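You operate a simulated robot arm through the tools that you are given. There is no shell and no other tool. Be economical: measure what you need, move in short steps, check, and stop when the job is done.

The job below is to be done with a simulated robot arm. You get a single attempt, and the scene is never put back.

TASK
Clamp the card's block in the blue machine's vise, against the red stop.
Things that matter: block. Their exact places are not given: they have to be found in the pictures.

The check looks at the end state, three seconds after you hand in, the way a careful person would. Anything else that was tipped, shoved, dropped, spilled or broken makes it a failure.

THE ROBOT
A 7-joint arm with a two-finger parallel gripper on a trunk, on a base that drives. Base frame: it is fixed to the floor where the robot stands at the start and does not move with it; the origin is under the middle of the robot, x ahead of it, y to its left, z up. Units: mm, rad, N and s.
With the tool pointing down near the work surface it reaches from about 340 to 760 mm from the robot's upright axis, wherever it stands. Its first joint turns from -2.007 to 2.007 rad. Payload 3.91 kg.
The tool frame sits at the grasp point between the pads (the TCP): z along the fingers, y along the line on which they close. The tips reach 30 mm beyond it. Largest opening 110 mm; finger width 20, thickness 10; the body of the gripper, 48 by 112 mm, starts 55 mm behind the TCP.
Orientation is that of the tool frame in the base frame, as a unit quaternion [x, y, z, w]. With the fingers straight down and closing along the base's y, the tool's x points along the base's -x, its y along +y and its z along -z.

THE INTERFACE
- The arm moves only by the tool play_rows. Its argument "increments" is a list that holds one entry, the list of rows, each a list of 7 numbers: the closure in counts, from 0 (fully open) to 255 (shut), then the shift along the tool's x, y, z in units of 400 mm (1.0 is 400 mm), then the turn, a rotation vector about the tool's x, y, z in units of 60 degrees (1.0 is 60 degrees). In form: [[[hand, tx, ty, tz, rx, ry, rz], ...]]. A call has 1 to 20 rows; each row is the pose to reach, as a shift and turn from the pose commanded when the call began, along the tool's axes at that moment. A call with a number of a shift or a turn outside -1 to 1 is refused whole. Rows are played at 5 a second. More than 50 mm and 0.15 rad between two rows, or a gripper value outside its range, and nothing of the call is played. Where a pose cannot be reached the arm comes as near as it can. A force on the tool above 70 N (or 10 N above the force at the start of the call, whichever is more), or a blocked arm, ends the call early, and 0.2 s more pass. Each finger travels about 108 mm/s and halts on what it meets, pressing with about 26 N; the grip force reading is that of the motor and also rises with nothing between the fingers. The clock runs only during rows and for 0.2 s after the last one: add rows that repeat a pose to give the fingers time. It gives the time, the measured TCP pose, the force on the tool (base axes), the opening and the grip force at its end, in the units of the frame above (readings bear some noise), with the torque about the TCP (base axes, N m) and any sound that the robot's microphone picked up, and new pictures: "pictures" is both (left out), scene, wrist or none.
- Cameras (640 x 400 px; columns grow to the right, rows downward): "scene" is now at [-40.4, 79.7, 1557.1]; the picture's right is [-0.98, -0.19, 0.00], its down [-0.14, 0.75, -0.65] and it looks along [0.12, -0.64, -0.76] (base axes); focal length 289 px, centre (320, 200). "wrist" rides on the gripper at [72, 17, -103] in the tool frame; the picture's right is [-0.23, 0.97, 0.00], its down [-0.76, -0.18, -0.62] and it looks along [-0.61, -0.14, 0.78] (tool axes); focal length 222 px, centre (320, 200).
- slide_trunk(by): slides the trunk up (or, below 0, down) by that many mm; the arm and the scene camera ride with it, the base frame stays. It gives what a move gives, with no picture.
- drive_base(legs): drives the robot by 1 to 6 legs, each [ahead, turn to the left] in mm and rad, along the robot's own axes; the way and the turn of a leg run together, so that a leg with both is an arc; at most 1500 mm and 3.142 rad a leg. The arm and the cameras ride along, it lands a little off, and it stops where it bumps. It gives what a move gives, and a new picture of the scene camera.
- aim_head(pan, tilt): turns the head with the scene camera to pan (to the left, within 2.705 rad either way) and tilt (down, from -0.506 to 1.204), counted from straight ahead of the robot. It gives what a move gives, and a new picture of the scene camera.
- locate(camera, pixels): for up to 12 pixels [column, row] of the newest picture of that camera ("zoom" is the newest enlarged one), the place [x, y, z] in the base frame of the surface seen there, good to about 3 mm, but the place of the scene camera against the robot may be out by one fixed shift of up to 12 mm in any direction. It takes no simulated time.
- close_up(camera, box): a new picture of the part [left, top, right, bottom] of that camera's present view, enlarged. It takes no simulated time.
- sign_off(): hands the job in; it is judged then, once.

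Keep the steps short. Do not move on a guess: measure, check each grasp and each placing, and mend mistakes. In all there are 80 turns and 260 pictures (those below and enlarged ones count). Leave the gripper open and the arm clear of the work at the hand-in unless told otherwise, and finish with a single line.

The tools are called after "Request:" by a JSON object that holds its "api" and its "payload". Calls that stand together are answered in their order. play_rows: Moves the arm, as the interface text tells. Its arguments: {"type":"object","properties":{"increments":{"type":"array","items":{"type":"array","items":{"type":"array","items":{"type":"number"}}}},"pictures":{"type":"string","enum":["both","scene","wrist","none"]}},"required":["increments"]} The other tools are called the same way: slide_trunk (by) slides the trunk up or down; drive_base (legs) drives the base; aim_head (pan, tilt) turns the head that bears the scene camera; locate (camera, pixels) gives the place of the surface under pixels of a picture; close_up (camera, box) takes an enlarged picture of a part of a camera's view; sign_off () hands the job in.

At the start:

```text
time_s: 0.0
position: [52.8, -403.5, 1207.9]
ee_rot: [0.0, 1.0, -0.001, 0.0]
force: [0.1, 0.4, -0.1]
ft_torque: [-0.02, 0.02, 0.01]
grip_width: 109.9
grip_force: 0.1
trunk travel left (down, up): [-675.0, 315.0]
robot x, y, heading: [-2.4, -0.5, -0.004]
head pan, tilt: [-1.384, 0.864]
```

scene: 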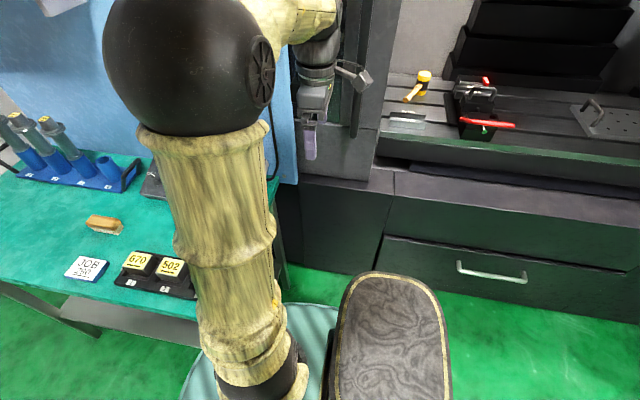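
wrist: 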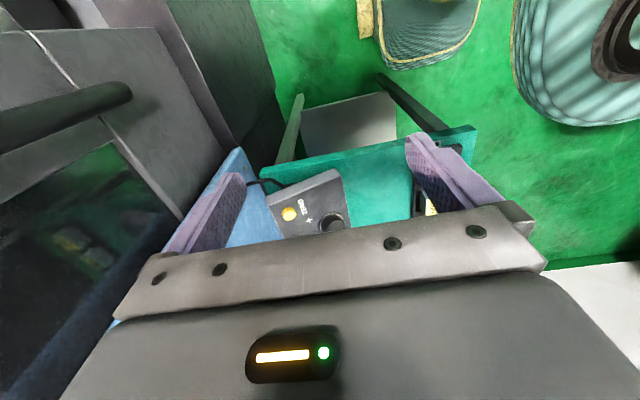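

I start by enlarging the card, the blocks on the table and the machine's vise in the scene picture.

Request:
{"api": "close_up", "payload": {"camera": "scene", "box": [0, 200, 220, 338]}}

Request:
{"api": "close_up", "payload": {"camera": "scene", "box": [370, 50, 640, 220]}}

Request:
{"api": "aim_head", "payload": {"pan": -0.9, "tilt": 0.7}}

```text
2.90 times, centred on (110, 269) of scene
```

zoom: 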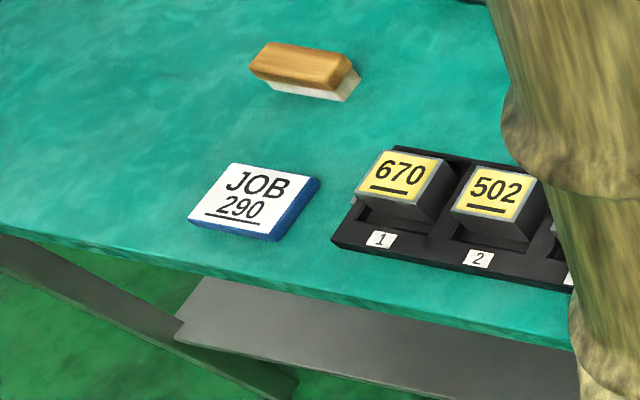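

```text
2.35 times, centred on (505, 135) of scene
```

zoom: 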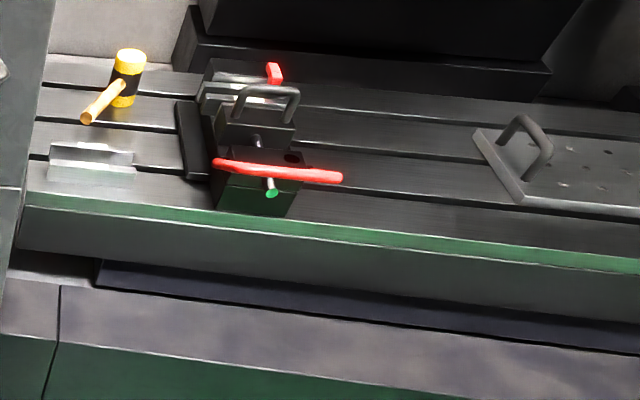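

```text
time_s: 0.9
position: [51.9, -403.3, 1208.4]
ee_rot: [0.001, 1.0, 0.0, 0.001]
force: [0.3, 0.1, 0.0]
ft_torque: [0.0, 0.01, -0.03]
grip_width: 110.0
grip_force: 0.0
trunk travel left (down, up): [-675.0, 315.0]
robot x, y, heading: [-0.6, 0.1, -0.002]
head pan, tilt: [-0.901, 0.7]
```

scene: 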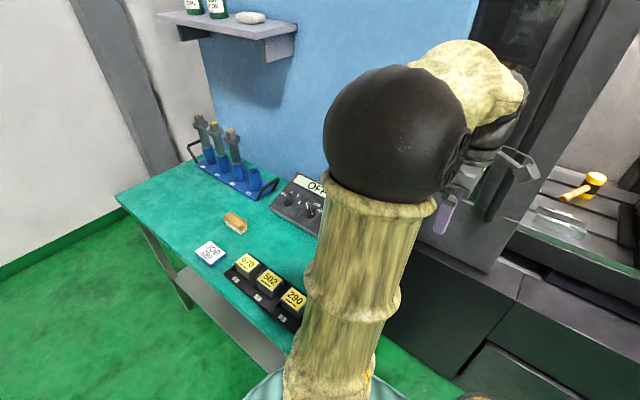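

The card says JOB 290, and a block marked 290 sits third in the tray. Next I look around for the blue machine and check for any others.

Request:
{"api": "close_up", "payload": {"camera": "scene", "box": [180, 160, 340, 340]}}

Request:
{"api": "aim_head", "payload": {"pan": -2.2, "tilt": 0.5}}

Request:
{"api": "aim_head", "payload": {"pan": 2.2, "tilt": 0.5}}

Request:
{"api": "aim_head", "payload": {"pan": 0.6, "tilt": 0.5}}

Request:
{"api": "aim_head", "payload": {"pan": -1.6, "tilt": 0.5}}

```text
2.22 times, centred on (260, 250) of scene
```

zoom: 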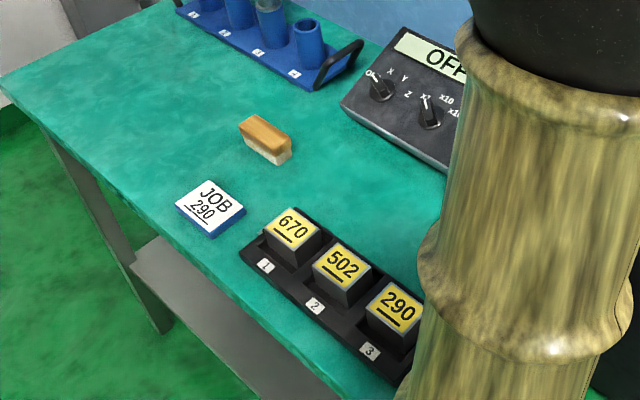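

```text
time_s: 2.4
position: [52.2, -403.8, 1207.4]
ee_rot: [0.0, 1.0, 0.0, 0.0]
force: [-0.7, 0.7, -0.4]
ft_torque: [0.0, 0.0, 0.01]
grip_width: 110.1
grip_force: 0.1
trunk travel left (down, up): [-675.0, 315.0]
robot x, y, heading: [-0.7, 1.4, 0.001]
head pan, tilt: [-2.201, 0.499]
```

scene: 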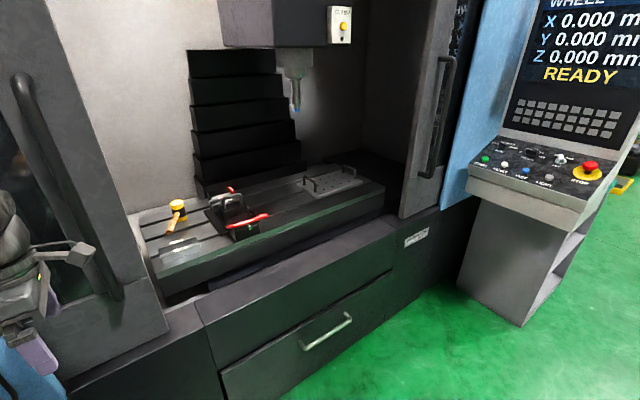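

```text
time_s: 5.9
position: [51.3, -403.0, 1208.0]
ee_rot: [0.0, 1.0, 0.0, 0.0]
force: [-0.3, 1.0, -0.8]
ft_torque: [0.0, 0.0, 0.02]
grip_width: 109.9
grip_force: 0.0
trunk travel left (down, up): [-675.0, 315.0]
robot x, y, heading: [1.5, -0.1, -0.002]
head pan, tilt: [2.201, 0.499]
```

scene: 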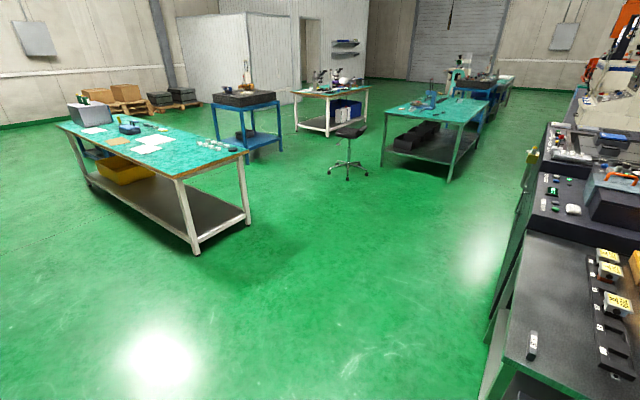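

```text
time_s: 7.6
position: [52.5, -404.1, 1207.7]
ee_rot: [-0.001, 1.0, 0.0, -0.001]
force: [0.9, -0.3, 0.1]
ft_torque: [-0.06, 0.01, 0.02]
grip_width: 110.2
grip_force: 0.0
trunk travel left (down, up): [-675.0, 315.0]
robot x, y, heading: [-1.8, -0.0, 0.004]
head pan, tilt: [0.6, 0.499]
```

scene: 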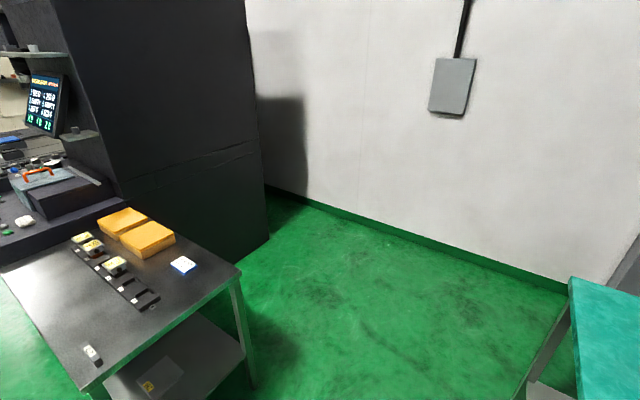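

```text
time_s: 9.7
position: [51.4, -403.4, 1208.6]
ee_rot: [0.0, 1.0, 0.0, 0.0]
force: [0.1, -0.5, -0.7]
ft_torque: [0.0, 0.02, 0.03]
grip_width: 110.2
grip_force: 0.1
trunk travel left (down, up): [-675.0, 315.0]
robot x, y, heading: [2.2, 1.1, -0.0]
head pan, tilt: [-1.6, 0.499]
```

scene: 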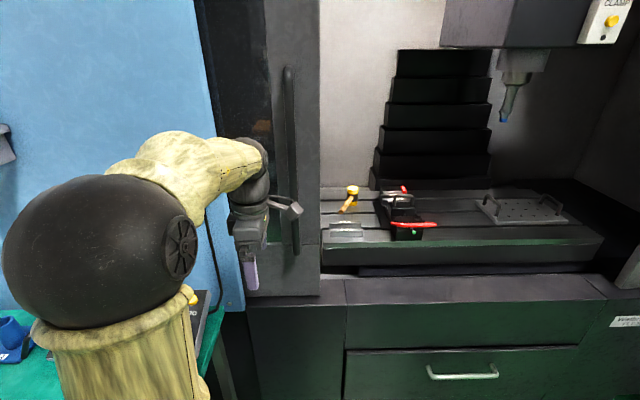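

The blue machine, with the open door and a vise on its table, is to the robot's right (−y). I measure the vise area and enlarge it.

Request:
{"api": "close_up", "payload": {"camera": "scene", "box": [310, 170, 470, 270]}}

Request:
{"api": "locate", "payload": {"camera": "scene", "pixels": [[352, 190], [405, 188], [395, 197], [380, 213], [405, 228], [435, 225], [392, 222], [345, 235], [330, 270], [520, 268], [290, 200], [440, 375]]}}

```text
4.00 times, centred on (390, 220) of scene
```

zoom: 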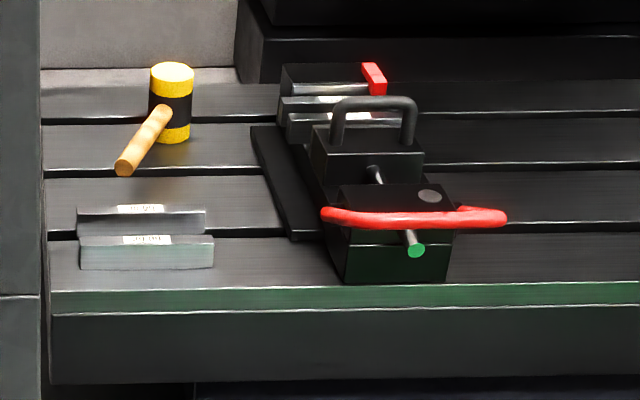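

```text
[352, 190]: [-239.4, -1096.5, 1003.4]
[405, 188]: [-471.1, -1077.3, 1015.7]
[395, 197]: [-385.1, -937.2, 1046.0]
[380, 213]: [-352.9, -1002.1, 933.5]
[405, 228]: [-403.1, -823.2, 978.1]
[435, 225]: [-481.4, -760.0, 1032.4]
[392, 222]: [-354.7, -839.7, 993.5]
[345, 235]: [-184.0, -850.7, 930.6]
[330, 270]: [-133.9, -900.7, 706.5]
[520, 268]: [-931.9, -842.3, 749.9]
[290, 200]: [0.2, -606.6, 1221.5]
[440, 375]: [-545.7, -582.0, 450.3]
```

Next I measure the tray with the blocks.

Request:
{"api": "aim_head", "payload": {"pan": -0.8, "tilt": 0.9}}

```text
time_s: 10.8
position: [51.1, -403.4, 1208.8]
ee_rot: [0.0, 1.0, 0.0, 0.001]
force: [-0.2, 1.0, 0.3]
ft_torque: [0.0, -0.01, -0.03]
grip_width: 110.0
grip_force: 0.0
trunk travel left (down, up): [-675.0, 315.0]
robot x, y, heading: [1.2, 0.6, 0.003]
head pan, tilt: [-0.799, 0.901]
```

scene: 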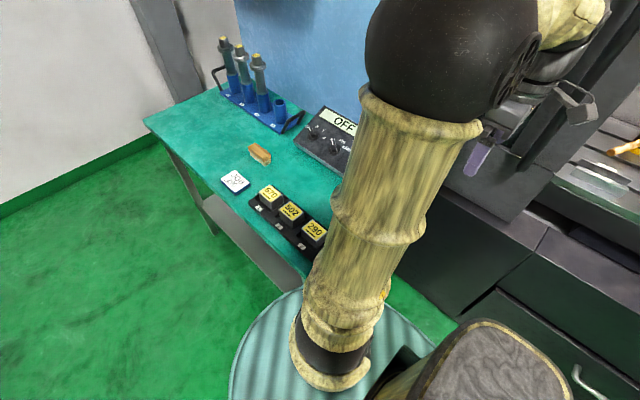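

Request:
{"api": "locate", "payload": {"camera": "scene", "pixels": [[270, 193], [291, 211], [314, 230], [234, 181], [252, 204], [306, 272], [285, 190], [180, 150], [338, 135], [259, 154], [255, 55], [240, 230]]}}

Request:
{"api": "close_up", "payload": {"camera": "scene", "box": [220, 160, 350, 290]}}

```text
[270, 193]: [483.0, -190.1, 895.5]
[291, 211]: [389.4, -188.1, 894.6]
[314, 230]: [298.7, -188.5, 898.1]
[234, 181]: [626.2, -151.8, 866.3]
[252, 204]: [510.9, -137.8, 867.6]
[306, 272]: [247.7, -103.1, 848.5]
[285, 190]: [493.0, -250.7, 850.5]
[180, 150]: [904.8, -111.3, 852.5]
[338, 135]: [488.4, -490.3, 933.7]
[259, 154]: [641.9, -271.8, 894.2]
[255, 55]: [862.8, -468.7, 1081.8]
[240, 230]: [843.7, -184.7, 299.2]
```

```text
3.08 times, centred on (285, 225) of scene
```

zoom: 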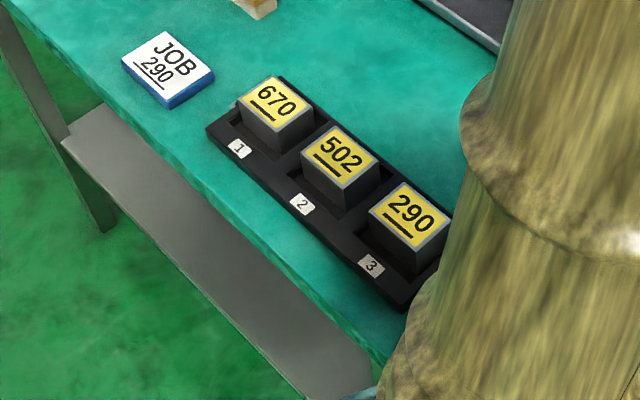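

The 290 block's top is at about (299, −188, 898), only 353 mm from the robot's axis. I back up 150 mm for better reach and a better view.

Request:
{"api": "drive_base", "payload": {"legs": [[-150, 0]]}}

Request:
{"api": "aim_head", "payload": {"pan": -0.5, "tilt": 0.9}}

```text
time_s: 12.3
position: [-98.5, -403.9, 1208.2]
ee_rot: [-0.001, 1.0, 0.0, 0.001]
force: [0.6, 0.1, 0.8]
ft_torque: [0.0, -0.03, 0.02]
grip_width: 110.1
grip_force: 0.1
trunk travel left (down, up): [-675.0, 315.0]
robot x, y, heading: [-151.0, 0.8, 0.002]
head pan, tilt: [-0.799, 0.901]
```

scene: 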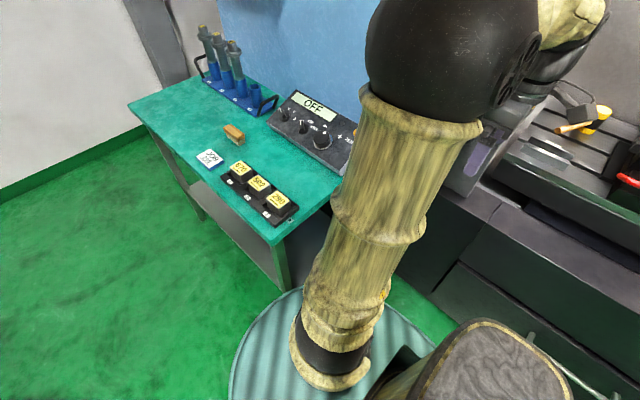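

```text
time_s: 13.1
position: [-98.4, -403.1, 1208.5]
ee_rot: [-0.001, 1.0, 0.0, 0.0]
force: [0.0, 0.5, 0.1]
ft_torque: [0.0, 0.0, -0.04]
grip_width: 110.0
grip_force: 0.1
trunk travel left (down, up): [-675.0, 315.0]
robot x, y, heading: [-153.0, -1.0, 0.006]
head pan, tilt: [-0.499, 0.901]
```

scene: 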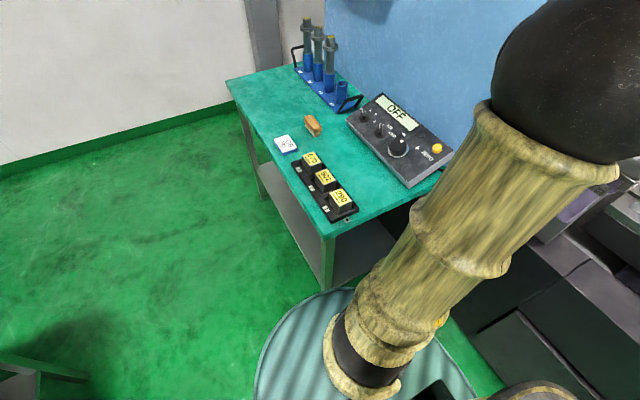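

Request:
{"api": "close_up", "payload": {"camera": "scene", "box": [280, 130, 400, 240]}}

```text
3.64 times, centred on (340, 185) of scene
```

zoom: 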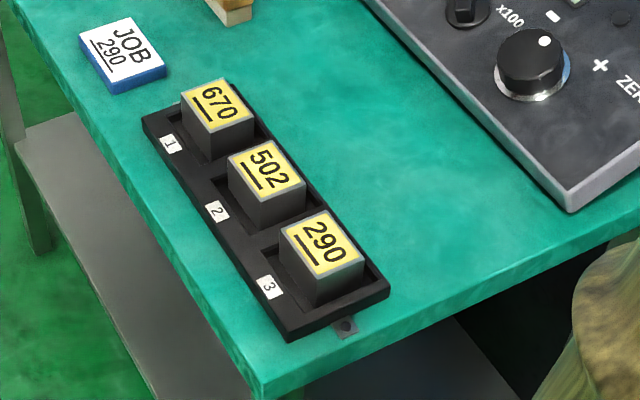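

Request:
{"api": "locate", "payload": {"camera": "zoom", "pixels": [[283, 230], [329, 214], [359, 259], [316, 276], [322, 245], [316, 301], [290, 336], [385, 290], [340, 300], [270, 365], [370, 285], [268, 155]]}}

```text
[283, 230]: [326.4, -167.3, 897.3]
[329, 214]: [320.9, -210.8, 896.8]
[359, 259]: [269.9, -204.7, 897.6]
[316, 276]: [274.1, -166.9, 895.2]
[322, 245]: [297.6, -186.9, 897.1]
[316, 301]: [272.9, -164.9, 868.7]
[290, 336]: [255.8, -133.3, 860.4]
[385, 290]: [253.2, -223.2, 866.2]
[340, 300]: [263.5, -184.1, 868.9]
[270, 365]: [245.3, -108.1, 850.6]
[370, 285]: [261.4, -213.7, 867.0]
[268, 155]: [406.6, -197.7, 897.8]
```

The block measures about 50 × 42 mm, centred at (298, −187), with its top at 897. Before grasping I look closely at the vise to choose the grip direction.

Request:
{"api": "aim_head", "payload": {"pan": -1.75, "tilt": 0.6}}

Request:
{"api": "close_up", "payload": {"camera": "scene", "box": [260, 130, 400, 220]}}

```text
time_s: 14.5
position: [-97.3, -402.5, 1208.8]
ee_rot: [-0.001, 1.0, 0.0, 0.0]
force: [0.1, -0.4, -0.1]
ft_torque: [-0.03, 0.01, -0.02]
grip_width: 109.9
grip_force: 0.1
trunk travel left (down, up): [-675.0, 315.0]
robot x, y, heading: [-151.3, -0.7, -0.003]
head pan, tilt: [-1.751, 0.6]
```

scene: 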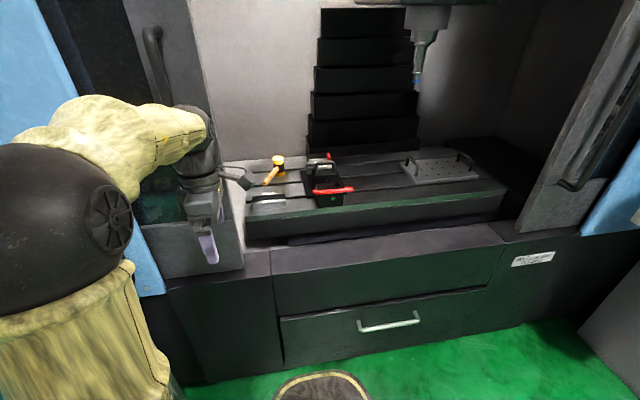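

```text
4.44 times, centred on (330, 175) of scene
```

zoom: 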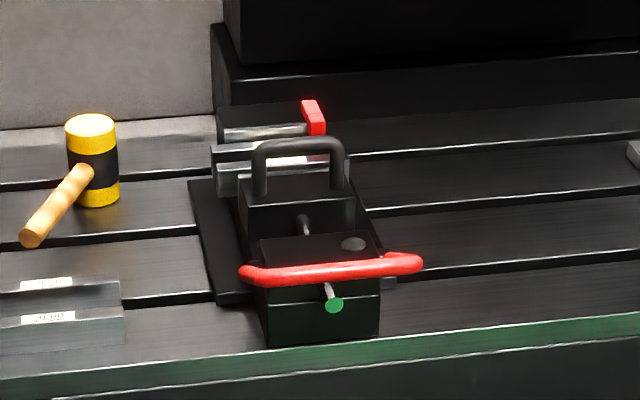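

Request:
{"api": "slide_trunk", "payload": {"by": 250}}

Request:
{"api": "aim_head", "payload": {"pan": -1.8, "tilt": 0.75}}

Request:
{"api": "close_up", "payload": {"camera": "scene", "box": [270, 130, 410, 220]}}

```text
time_s: 17.1
position: [-96.9, -403.7, 1458.5]
ee_rot: [0.0, 1.0, 0.0, 0.0]
force: [0.7, -0.2, 0.2]
ft_torque: [-0.03, 0.0, -0.03]
grip_width: 109.8
grip_force: 0.1
trunk travel left (down, up): [-925.0, 65.0]
robot x, y, heading: [-150.4, -1.0, -0.001]
head pan, tilt: [-1.751, 0.6]
```

```text
time_s: 17.8
position: [-97.7, -401.8, 1458.4]
ee_rot: [-0.001, 1.0, 0.001, 0.0]
force: [-0.2, -0.2, 0.6]
ft_torque: [0.01, -0.02, -0.01]
grip_width: 110.2
grip_force: 0.1
trunk travel left (down, up): [-925.0, 65.0]
robot x, y, heading: [-150.3, 0.6, 0.001]
head pan, tilt: [-1.799, 0.75]
```

scene: 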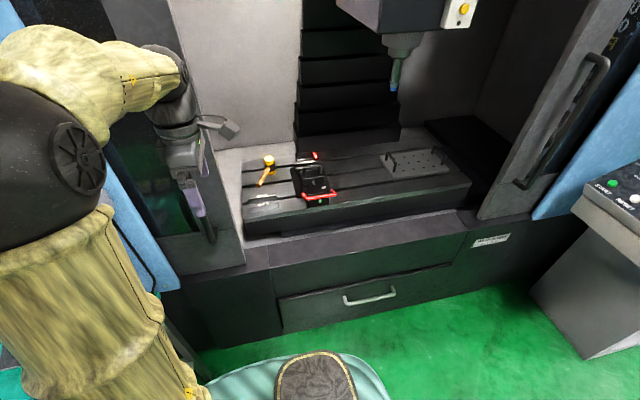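

```text
4.44 times, centred on (340, 175) of scene
```

zoom: 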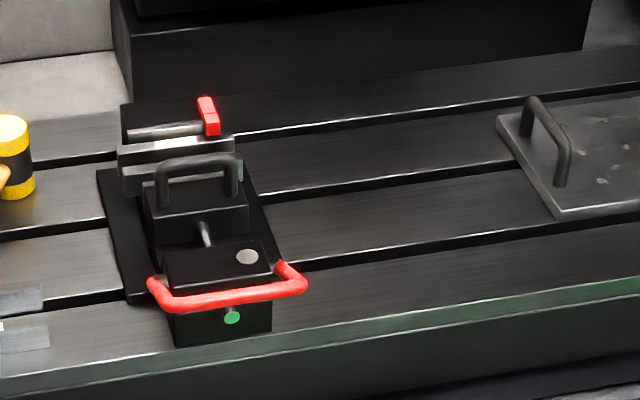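

Request:
{"api": "locate", "payload": {"camera": "zoom", "pixels": [[125, 108], [127, 132], [118, 150], [208, 115], [212, 134], [155, 188], [245, 205], [195, 160], [180, 262], [265, 245], [230, 298], [232, 318]]}}

Request:
{"api": "locate", "payload": {"camera": "zoom", "pixels": [[130, 178], [105, 180], [130, 298], [233, 150], [165, 135], [210, 240], [290, 280], [155, 290], [175, 340], [175, 147], [235, 140], [200, 230]]}}

```text
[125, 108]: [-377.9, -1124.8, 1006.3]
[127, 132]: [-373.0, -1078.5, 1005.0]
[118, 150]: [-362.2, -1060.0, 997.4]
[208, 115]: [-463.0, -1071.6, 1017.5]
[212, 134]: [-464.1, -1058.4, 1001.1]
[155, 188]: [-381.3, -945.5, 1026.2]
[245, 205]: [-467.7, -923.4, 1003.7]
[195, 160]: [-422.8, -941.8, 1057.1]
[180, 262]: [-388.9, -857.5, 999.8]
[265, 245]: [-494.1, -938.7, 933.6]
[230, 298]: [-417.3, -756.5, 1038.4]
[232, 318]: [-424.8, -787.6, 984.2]
```

```text
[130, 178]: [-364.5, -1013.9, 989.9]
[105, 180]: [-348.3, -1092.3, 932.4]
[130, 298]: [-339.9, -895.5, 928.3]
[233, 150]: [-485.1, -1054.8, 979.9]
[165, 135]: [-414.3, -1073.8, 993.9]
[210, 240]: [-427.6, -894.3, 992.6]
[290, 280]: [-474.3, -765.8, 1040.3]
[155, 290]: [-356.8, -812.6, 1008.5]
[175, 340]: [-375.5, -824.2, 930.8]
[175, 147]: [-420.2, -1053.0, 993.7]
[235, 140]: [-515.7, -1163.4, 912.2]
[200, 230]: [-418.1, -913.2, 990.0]
```

I drive to face the machine, but first I measure how far the base reaches forward.

Request:
{"api": "locate", "payload": {"camera": "scene", "pixels": [[320, 354], [360, 360], [385, 395], [240, 370], [260, 330], [290, 325], [320, 290], [280, 260], [290, 285]]}}

```text
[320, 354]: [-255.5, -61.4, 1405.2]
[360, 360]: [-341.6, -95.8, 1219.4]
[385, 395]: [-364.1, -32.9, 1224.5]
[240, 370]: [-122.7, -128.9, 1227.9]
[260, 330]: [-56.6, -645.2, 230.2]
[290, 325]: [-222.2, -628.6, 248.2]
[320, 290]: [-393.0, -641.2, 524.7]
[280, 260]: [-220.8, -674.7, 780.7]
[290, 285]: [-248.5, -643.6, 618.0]
```

The machine's front is at about y = −640. I back up, turn right to face it, and go ahead 150 mm.

Request:
{"api": "drive_base", "payload": {"legs": [[-260, 0], [0, -1.571], [150, 0]]}}

Request:
{"api": "aim_head", "payload": {"pan": 0.0, "tilt": 0.75}}

```text
time_s: 26.4
position: [-798.8, -230.0, 1457.7]
ee_rot: [0.688, 0.726, 0.0, 0.0]
force: [-0.6, -0.1, -0.2]
ft_torque: [0.0, 0.0, 0.01]
grip_width: 109.8
grip_force: 0.0
trunk travel left (down, up): [-925.0, 65.0]
robot x, y, heading: [-401.4, -153.6, -1.518]
head pan, tilt: [-1.799, 0.75]
```

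scene: 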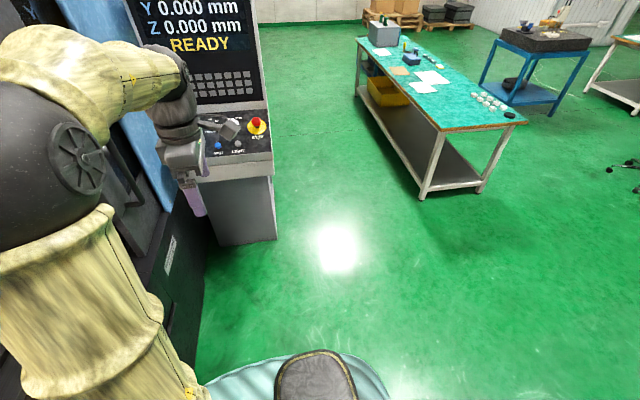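

```text
time_s: 28.2
position: [-799.8, -229.2, 1458.9]
ee_rot: [0.687, 0.727, 0.0, -0.001]
force: [-0.8, -1.1, 0.6]
ft_torque: [0.03, 0.01, -0.05]
grip_width: 110.1
grip_force: 0.1
trunk travel left (down, up): [-925.0, 65.0]
robot x, y, heading: [-400.0, -159.0, -1.515]
head pan, tilt: [0.0, 0.75]
```

scene: 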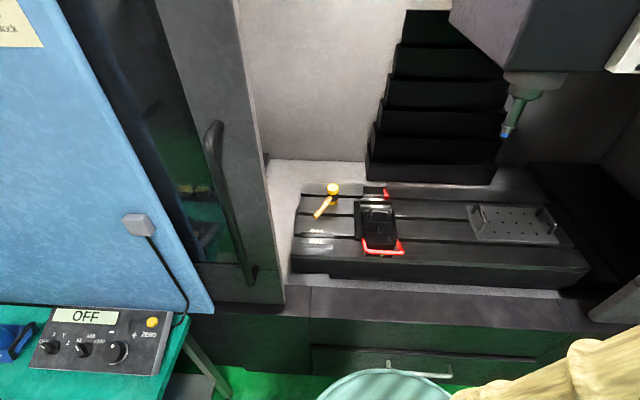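

Request:
{"api": "close_up", "payload": {"camera": "scene", "box": [320, 175, 432, 265]}}

Request:
{"api": "aim_head", "payload": {"pan": 0.5, "tilt": 0.3}}

Request:
{"api": "aim_head", "payload": {"pan": -0.2, "tilt": 0.3}}

```text
4.44 times, centred on (376, 220) of scene
```

zoom: 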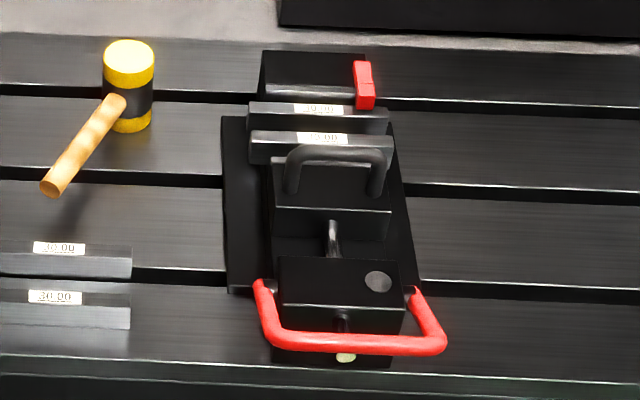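

```text
time_s: 29.1
position: [-799.2, -229.2, 1458.6]
ee_rot: [0.687, 0.727, 0.0, -0.001]
force: [0.6, 1.1, 0.6]
ft_torque: [-0.03, -0.04, 0.0]
grip_width: 109.7
grip_force: 0.0
trunk travel left (down, up): [-925.0, 65.0]
robot x, y, heading: [-397.4, -154.5, -1.513]
head pan, tilt: [0.499, 0.3]
```

scene: 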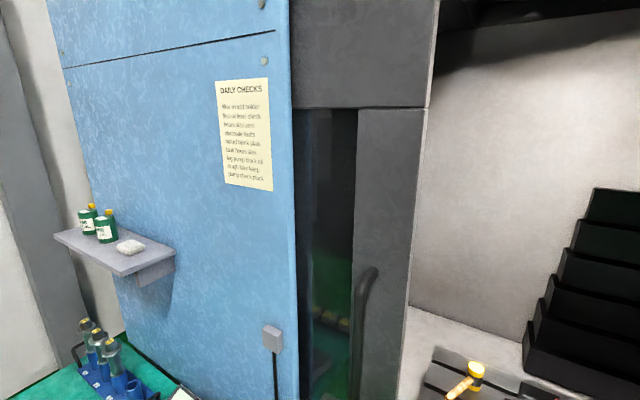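

```text
time_s: 30.2
position: [-799.5, -229.1, 1458.7]
ee_rot: [0.687, 0.727, 0.0, 0.0]
force: [-0.2, -0.7, -0.4]
ft_torque: [-0.02, 0.01, -0.02]
grip_width: 110.0
grip_force: 0.1
trunk travel left (down, up): [-925.0, 65.0]
robot x, y, heading: [-400.5, -153.5, -1.519]
head pan, tilt: [-0.201, 0.3]
```

scene: 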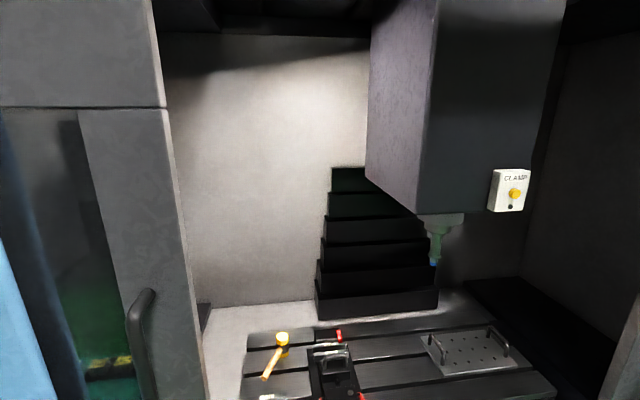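

Request:
{"api": "drive_base", "payload": {"legs": [[0, -0.054], [90, 0]]}}

Request:
{"api": "aim_head", "payload": {"pan": 0.0, "tilt": 0.95}}

Request:
{"api": "close_up", "payload": {"camera": "scene", "box": [270, 120, 400, 200]}}

```text
time_s: 31.9
position: [-801.9, -299.0, 1457.0]
ee_rot: [0.706, 0.708, 0.001, 0.0]
force: [0.0, -0.3, -0.3]
ft_torque: [0.0, -0.01, -0.01]
grip_width: 110.2
grip_force: 0.0
trunk travel left (down, up): [-925.0, 65.0]
robot x, y, heading: [-401.1, -247.5, -1.558]
head pan, tilt: [-0.201, 0.3]
```

scene: 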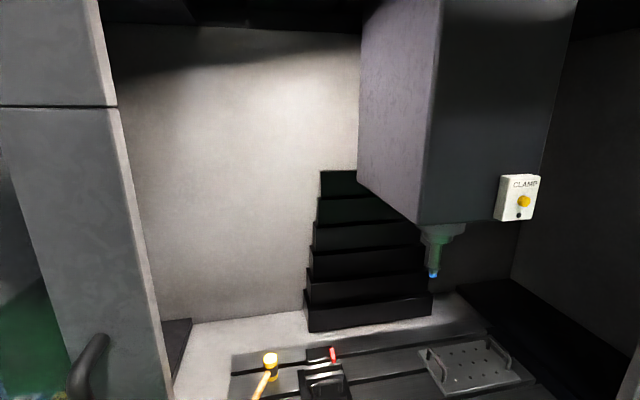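

```text
time_s: 32.9
position: [-802.4, -299.3, 1458.1]
ee_rot: [0.706, 0.708, 0.0, 0.0]
force: [-1.1, -0.5, -0.4]
ft_torque: [-0.01, -0.03, 0.0]
grip_width: 110.0
grip_force: 0.0
trunk travel left (down, up): [-925.0, 65.0]
robot x, y, heading: [-399.8, -246.9, -1.562]
head pan, tilt: [0.0, 0.949]
```

scene: 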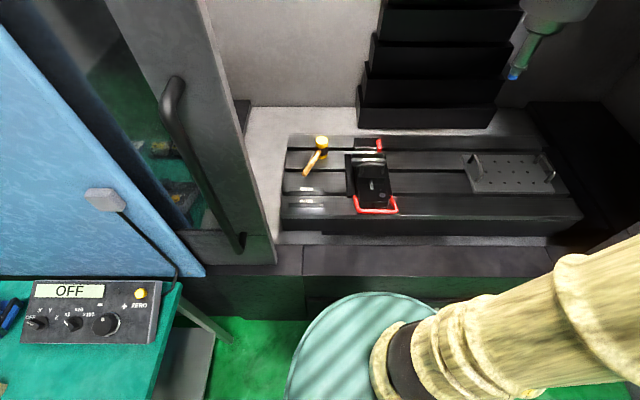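

```text
4.92 times, centred on (335, 160) of scene
```

zoom: 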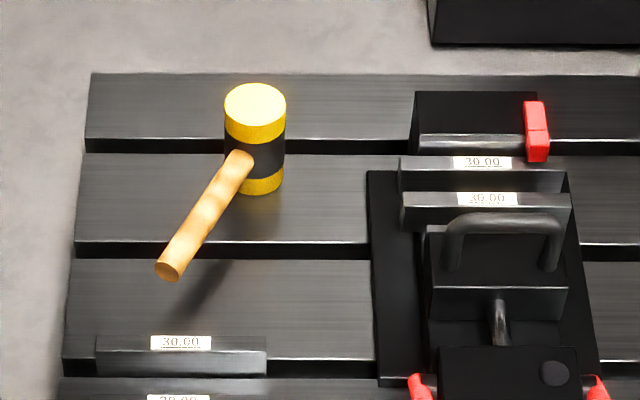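

Request:
{"api": "close_up", "payload": {"camera": "scene", "box": [340, 132, 404, 172]}}

Request:
{"api": "close_up", "payload": {"camera": "scene", "box": [280, 180, 344, 220]}}

Request:
{"api": "close_up", "payload": {"camera": "scene", "box": [340, 180, 404, 220]}}

```text
10.00 times, centred on (372, 152) of scene
```

zoom: 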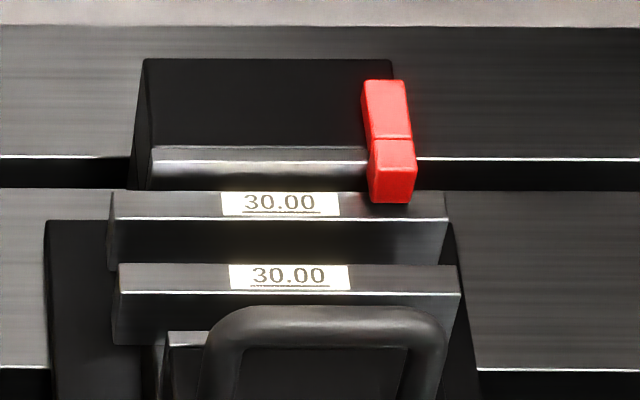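

```text
10.00 times, centred on (312, 200) of scene
```

zoom: 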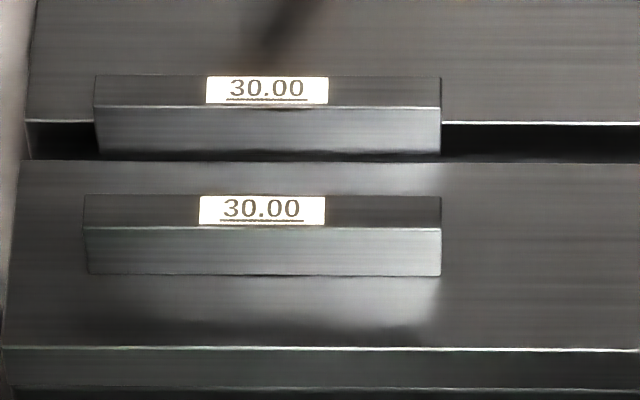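

```text
10.00 times, centred on (372, 200) of scene
```

zoom: 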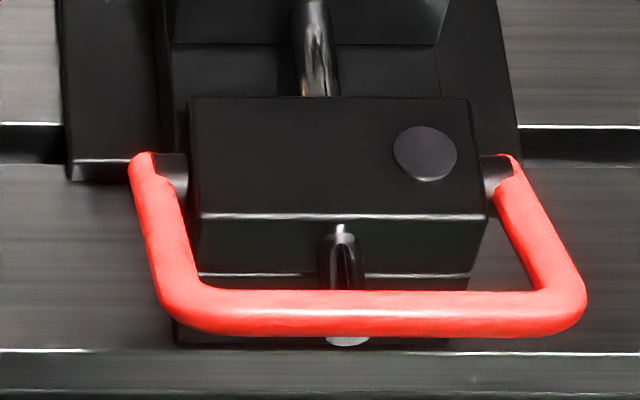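

Request:
{"api": "close_up", "payload": {"camera": "scene", "box": [340, 132, 420, 182]}}

Request:
{"api": "locate", "payload": {"camera": "zoom", "pixels": [[180, 55], [180, 122], [120, 160], [340, 170], [150, 217], [340, 224], [310, 130], [310, 80], [230, 242], [180, 245], [320, 300], [210, 190]]}}

```text
8.00 times, centred on (380, 157) of scene
```

zoom: 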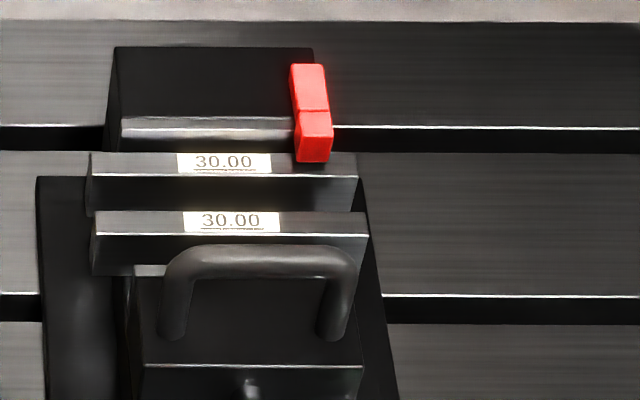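

```text
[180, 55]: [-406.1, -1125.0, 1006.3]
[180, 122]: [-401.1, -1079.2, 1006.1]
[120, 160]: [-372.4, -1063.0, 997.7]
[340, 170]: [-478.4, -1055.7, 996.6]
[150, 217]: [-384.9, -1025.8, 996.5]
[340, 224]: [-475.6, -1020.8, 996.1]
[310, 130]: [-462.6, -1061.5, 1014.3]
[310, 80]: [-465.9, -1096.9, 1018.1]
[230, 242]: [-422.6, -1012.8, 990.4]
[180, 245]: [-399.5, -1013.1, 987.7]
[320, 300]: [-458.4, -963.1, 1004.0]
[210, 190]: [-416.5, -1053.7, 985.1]
```

Geometry so far:
- The parallels' tops are at z ≈ 997 and the fixed jaw's top is at 1006.
- The stop is on the −x end at x ≈ −457.

I will grip the block along world y, high up. First I take a wrist picture to judge the base's clearance to the machine front.

Request:
{"api": "play_rows", "payload": {"increments": [[[0, 0, 0, 0, 0, 0, 0]]], "pictures": "wrist"}}

```text
time_s: 33.3
position: [-802.7, -299.0, 1458.5]
ee_rot: [0.706, 0.708, 0.0, 0.0]
force: [-0.1, 0.2, 0.4]
ft_torque: [0.02, 0.02, 0.0]
grip_width: 110.0
grip_force: 0.1
trunk travel left (down, up): [-925.0, 65.0]
robot x, y, heading: [-398.1, -243.8, -1.564]
head pan, tilt: [0.0, 0.949]
```

wrist: 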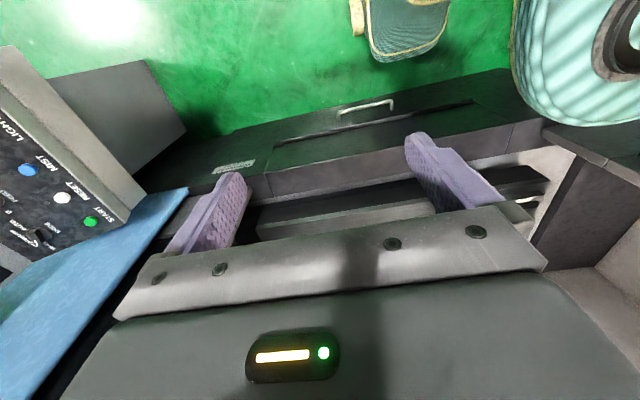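

Request:
{"api": "locate", "payload": {"camera": "wrist", "pixels": [[405, 20], [372, 40], [380, 55], [420, 55], [445, 20], [515, 60], [540, 110], [560, 130], [390, 105], [470, 95], [590, 60], [400, 80]]}}

```text
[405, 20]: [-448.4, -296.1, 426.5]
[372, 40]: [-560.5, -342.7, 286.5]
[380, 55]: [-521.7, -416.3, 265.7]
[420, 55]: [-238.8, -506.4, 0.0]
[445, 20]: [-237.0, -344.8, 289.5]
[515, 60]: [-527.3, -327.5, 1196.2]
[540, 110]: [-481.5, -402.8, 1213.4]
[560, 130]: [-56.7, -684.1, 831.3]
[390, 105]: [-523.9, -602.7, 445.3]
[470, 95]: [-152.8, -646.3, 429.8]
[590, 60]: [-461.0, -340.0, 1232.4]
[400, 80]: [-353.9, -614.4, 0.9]
```

The base's front is about 190 mm ahead of its axis, so there is room to approach the machine later. Now I drive back to the table to fetch the block.

Request:
{"api": "drive_base", "payload": {"legs": [[-245, 0], [0, 1.564], [270, 0]]}}

Request:
{"api": "slide_trunk", "payload": {"by": -300}}

Request:
{"api": "aim_head", "payload": {"pan": -0.5, "tilt": 0.9}}

```text
time_s: 42.6
position: [-77.1, -412.9, 1458.2]
ee_rot: [0.007, 1.0, -0.001, 0.0]
force: [1.0, -0.3, -0.2]
ft_torque: [0.0, -0.02, 0.0]
grip_width: 110.0
grip_force: 0.1
trunk travel left (down, up): [-925.0, 65.0]
robot x, y, heading: [-122.5, -6.7, -0.008]
head pan, tilt: [0.0, 0.949]
```

scene: 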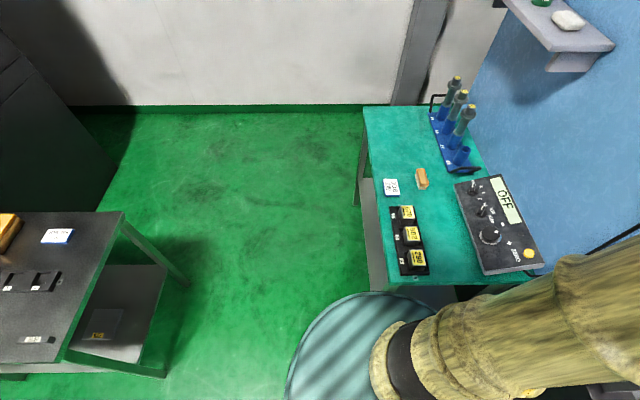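

```text
time_s: 45.6
position: [-78.3, -411.5, 1157.7]
ee_rot: [0.006, 1.0, 0.0, 0.0]
force: [0.4, 0.6, 0.5]
ft_torque: [0.03, 0.01, 0.01]
grip_width: 110.0
grip_force: 0.0
trunk travel left (down, up): [-625.0, 365.0]
robot x, y, heading: [-126.2, -4.4, -0.015]
head pan, tilt: [0.0, 0.949]
```

```text
time_s: 46.5
position: [-76.7, -411.5, 1157.7]
ee_rot: [0.007, 1.0, 0.001, 0.001]
force: [0.3, -0.4, -1.6]
ft_torque: [-0.03, -0.01, 0.01]
grip_width: 110.3
grip_force: 0.1
trunk travel left (down, up): [-625.0, 365.0]
robot x, y, heading: [-123.6, -9.7, -0.011]
head pan, tilt: [-0.499, 0.901]
```

scene: 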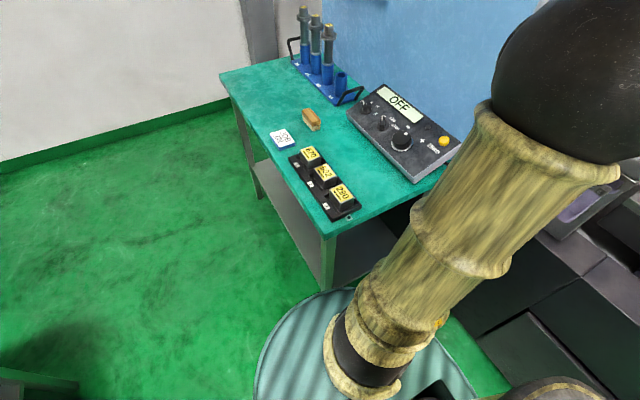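

I swing the gripper over to above the block, at about (298, −187, 1080), in 10 rows.

Request:
{"api": "play_rows", "payload": {"increments": [[[0, -0.094, 0.056, 0, 0, 0, 0], [0, -0.188, 0.112, 0, 0, 0, 0], [0, -0.281, 0.169, 0, 0, 0, 0], [0, -0.375, 0.225, 0, 0, 0, 0], [0, -0.469, 0.281, 0, 0, 0, 0], [0, -0.5625, 0.3375, 0, 0, 0, 0], [0, -0.656, 0.394, 0.02, 0, 0, 0], [0, -0.75, 0.45, 0.05, 0, 0, 0], [0, -0.844, 0.506, 0.1, 0, 0, 0], [0, -0.938, 0.5625, 0.15, 0, 0, 0], [0, -0.938, 0.5625, 0.195, 0, 0, 0.012], [0, -0.938, 0.5625, 0.195, 0, 0, 0.012]]]}}

```text
time_s: 49.1
position: [303.1, -193.3, 1078.9]
ee_rot: [0.012, 1.0, 0.0, 0.0]
force: [1.0, -0.8, 0.7]
ft_torque: [0.0, -0.01, 0.02]
grip_width: 110.2
grip_force: 0.0
trunk travel left (down, up): [-625.0, 365.0]
robot x, y, heading: [-122.7, -5.3, -0.011]
head pan, tilt: [-0.499, 0.901]
```

scene: 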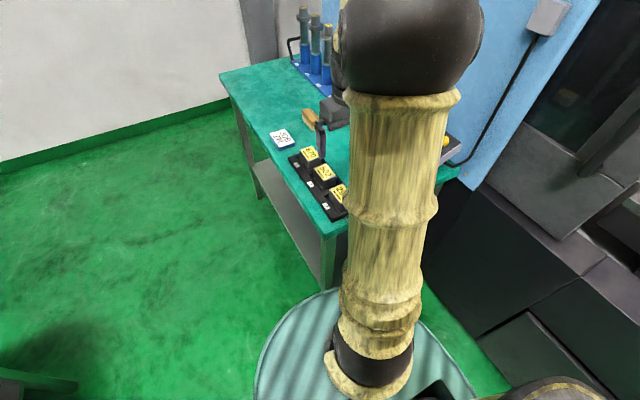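
wrist: 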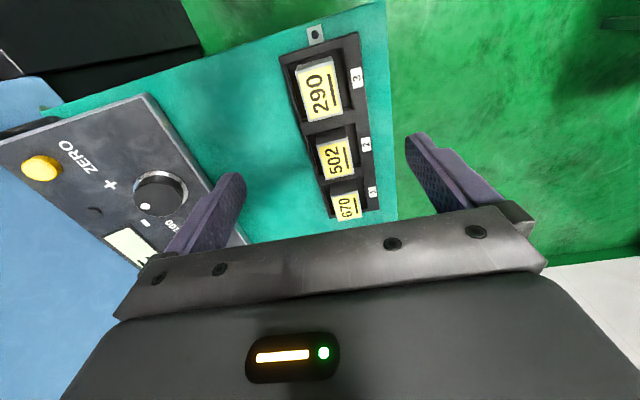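

Request:
{"api": "close_up", "payload": {"camera": "wrist", "box": [270, 30, 400, 130]}}

```text
4.00 times, centred on (335, 80) of wrist
```

zoom: 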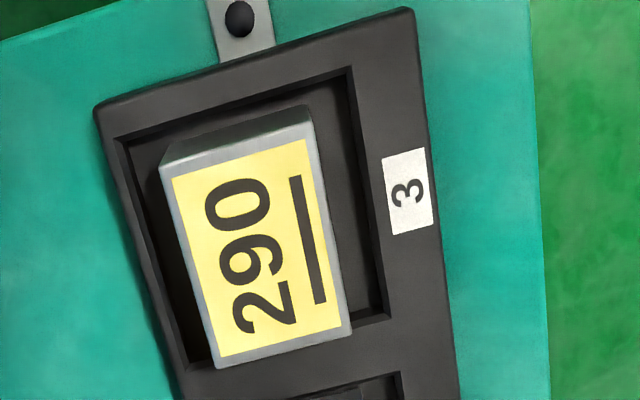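

Request:
{"api": "locate", "payload": {"camera": "zoom", "pixels": [[162, 172], [310, 124], [350, 330], [215, 366], [186, 270], [330, 225], [240, 148], [285, 345], [255, 245], [330, 100], [408, 50], [350, 90]]}}

```text
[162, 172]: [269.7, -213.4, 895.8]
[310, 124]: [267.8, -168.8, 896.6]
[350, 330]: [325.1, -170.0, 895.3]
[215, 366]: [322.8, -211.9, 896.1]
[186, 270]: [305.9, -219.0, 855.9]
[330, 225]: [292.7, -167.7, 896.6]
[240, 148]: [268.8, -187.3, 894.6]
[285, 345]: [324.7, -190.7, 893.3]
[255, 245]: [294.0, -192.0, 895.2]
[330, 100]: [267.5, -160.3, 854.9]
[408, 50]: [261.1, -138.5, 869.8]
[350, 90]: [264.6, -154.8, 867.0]
```

From the wrist camera, the block spans x 269–325 and y −212…−169. Its top is at 896 and the pocket floor at 855, so it stands about 41 mm high. I descend to z = 930, centring and squaring the tool.

Request:
{"api": "play_rows", "payload": {"increments": [[[0, 0.0167, 0.0058, 0.05, 0, 0, -0.023], [0, 0.0167, 0.0058, 0.15, 0, 0, -0.023], [0, 0.0167, 0.0058, 0.25, 0, 0, -0.023], [0, 0.0167, 0.0058, 0.34, 0, 0, -0.023], [0, 0.0167, 0.0058, 0.3725, 0, 0, -0.023], [0, 0.0167, 0.0058, 0.3725, 0, 0, -0.023]]], "pictures": "wrist"}}

```text
time_s: 50.5
position: [294.7, -192.3, 931.3]
ee_rot: [0.0, 1.0, 0.001, 0.0]
force: [0.8, -0.2, 0.7]
ft_torque: [0.04, 0.0, -0.01]
grip_width: 109.9
grip_force: 0.0
trunk travel left (down, up): [-625.0, 365.0]
robot x, y, heading: [-122.2, -11.1, -0.017]
head pan, tilt: [-0.499, 0.901]
```

wrist: 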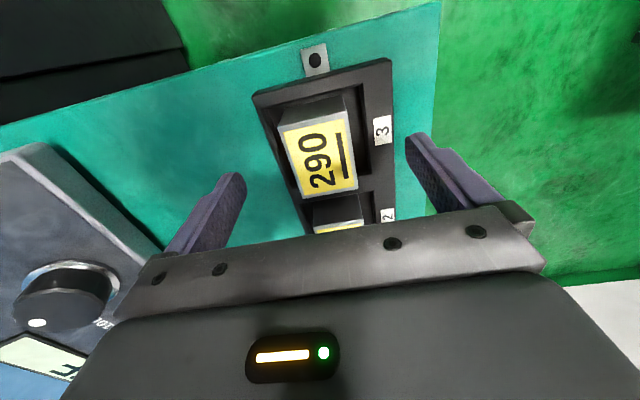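

Next: down to z ≈ 902, with the tips 4 mm above the tray's rim, then close.

Request:
{"api": "play_rows", "payload": {"increments": [[[0, -0.005, 0.003, 0.04, 0, 0, 0], [0, -0.005, 0.003, 0.073, 0, 0, 0], [0, -0.005, 0.003, 0.073, 0, 0, 0], [120, -0.005, 0.003, 0.073, 0, 0, 0], [120, -0.005, 0.003, 0.073, 0, 0, 0], [160, -0.005, 0.003, 0.073, 0, 0, 0], [255, -0.005, 0.003, 0.073, 0, 0, 0], [255, -0.005, 0.003, 0.073, 0, 0, 0], [255, -0.005, 0.003, 0.073, 0, 0, 0]]], "pictures": "wrist"}}

```text
time_s: 52.5
position: [294.8, -189.1, 900.8]
ee_rot: [0.001, 1.0, 0.0, 0.0]
force: [-0.4, -0.8, 1.5]
ft_torque: [-0.08, -0.1, -0.02]
grip_width: 44.6
grip_force: 26.1
trunk travel left (down, up): [-625.0, 365.0]
robot x, y, heading: [-124.9, -6.9, -0.011]
head pan, tilt: [-0.499, 0.901]
```

wrist: 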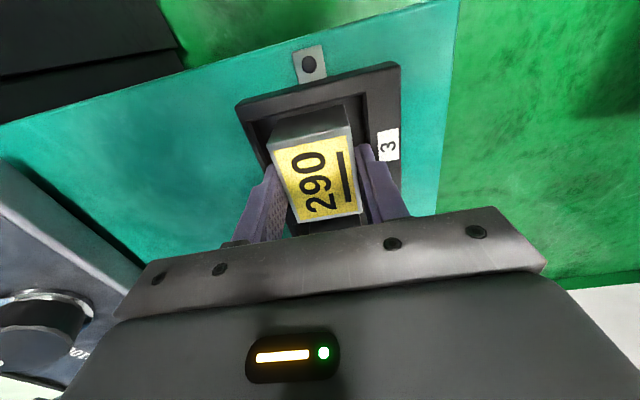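

Gripped at 44.6 mm. I lift 180 mm and check.

Request:
{"api": "play_rows", "payload": {"increments": [[[255, 0, 0, -0.05, 0, 0, 0], [255, 0, 0, -0.15, 0, 0, 0], [255, 0, 0, -0.25, 0, 0, 0], [255, 0, 0, -0.35, 0, 0, 0], [255, 0, 0, -0.45, 0, 0, 0], [255, 0, 0, -0.45, 0, 0, 0]]]}}

```text
time_s: 53.9
position: [294.6, -185.5, 1080.0]
ee_rot: [0.0, 1.0, 0.0, 0.0]
force: [0.5, 0.2, -2.4]
ft_torque: [0.02, 0.0, 0.0]
grip_width: 44.5
grip_force: 26.1
trunk travel left (down, up): [-625.0, 365.0]
robot x, y, heading: [-119.8, -14.0, -0.016]
head pan, tilt: [-0.499, 0.901]
```

scene: 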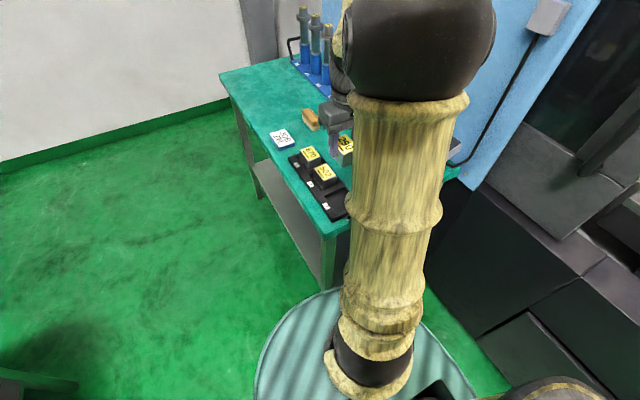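
wrist: 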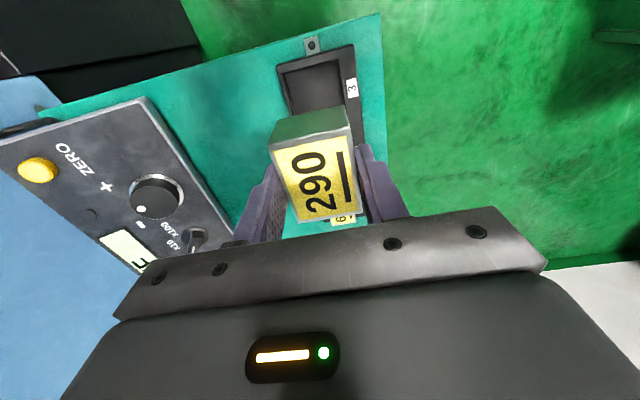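

The block is held level. Now I raise it 100 mm, back up, and turn to the machine.

Request:
{"api": "slide_trunk", "payload": {"by": 100}}

Request:
{"api": "drive_base", "payload": {"legs": [[-290, 0], [0, -1.556]]}}

Request:
{"api": "aim_head", "payload": {"pan": 0.0, "tilt": 0.8}}

```text
time_s: 55.2
position: [293.9, -184.8, 1179.2]
ee_rot: [0.001, 1.0, -0.001, 0.0]
force: [0.1, -0.3, -2.8]
ft_torque: [0.0, -0.03, -0.02]
grip_width: 44.6
grip_force: 25.8
trunk travel left (down, up): [-725.0, 265.0]
robot x, y, heading: [-123.3, -11.4, -0.012]
head pan, tilt: [-0.499, 0.901]
```

```text
time_s: 63.0
position: [-591.5, -424.6, 1179.2]
ee_rot: [0.704, 0.71, 0.0, 0.0]
force: [0.3, 0.2, -3.1]
ft_torque: [0.02, 0.01, 0.01]
grip_width: 44.9
grip_force: 26.0
trunk travel left (down, up): [-725.0, 265.0]
robot x, y, heading: [-417.5, -8.8, -1.576]
head pan, tilt: [-0.499, 0.901]
```

scene: 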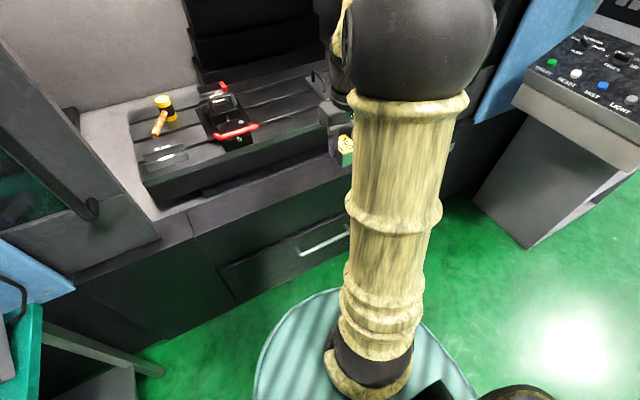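

```text
time_s: 63.9
position: [-591.7, -425.1, 1179.7]
ee_rot: [0.704, 0.71, 0.0, 0.0]
force: [0.4, -0.3, -2.6]
ft_torque: [-0.01, 0.0, 0.01]
grip_width: 44.7
grip_force: 26.0
trunk travel left (down, up): [-725.0, 265.0]
robot x, y, heading: [-419.9, -6.9, -1.573]
head pan, tilt: [0.0, 0.799]
```

scene: 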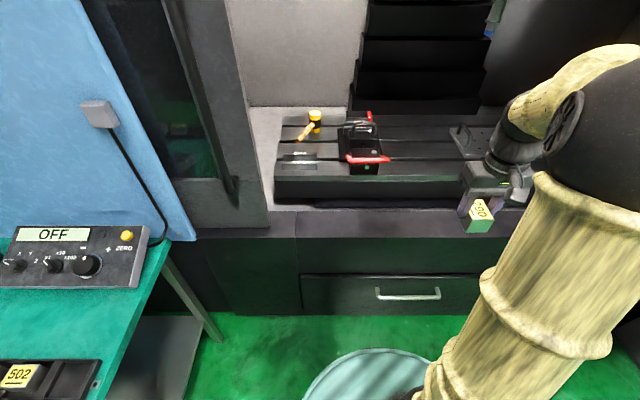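

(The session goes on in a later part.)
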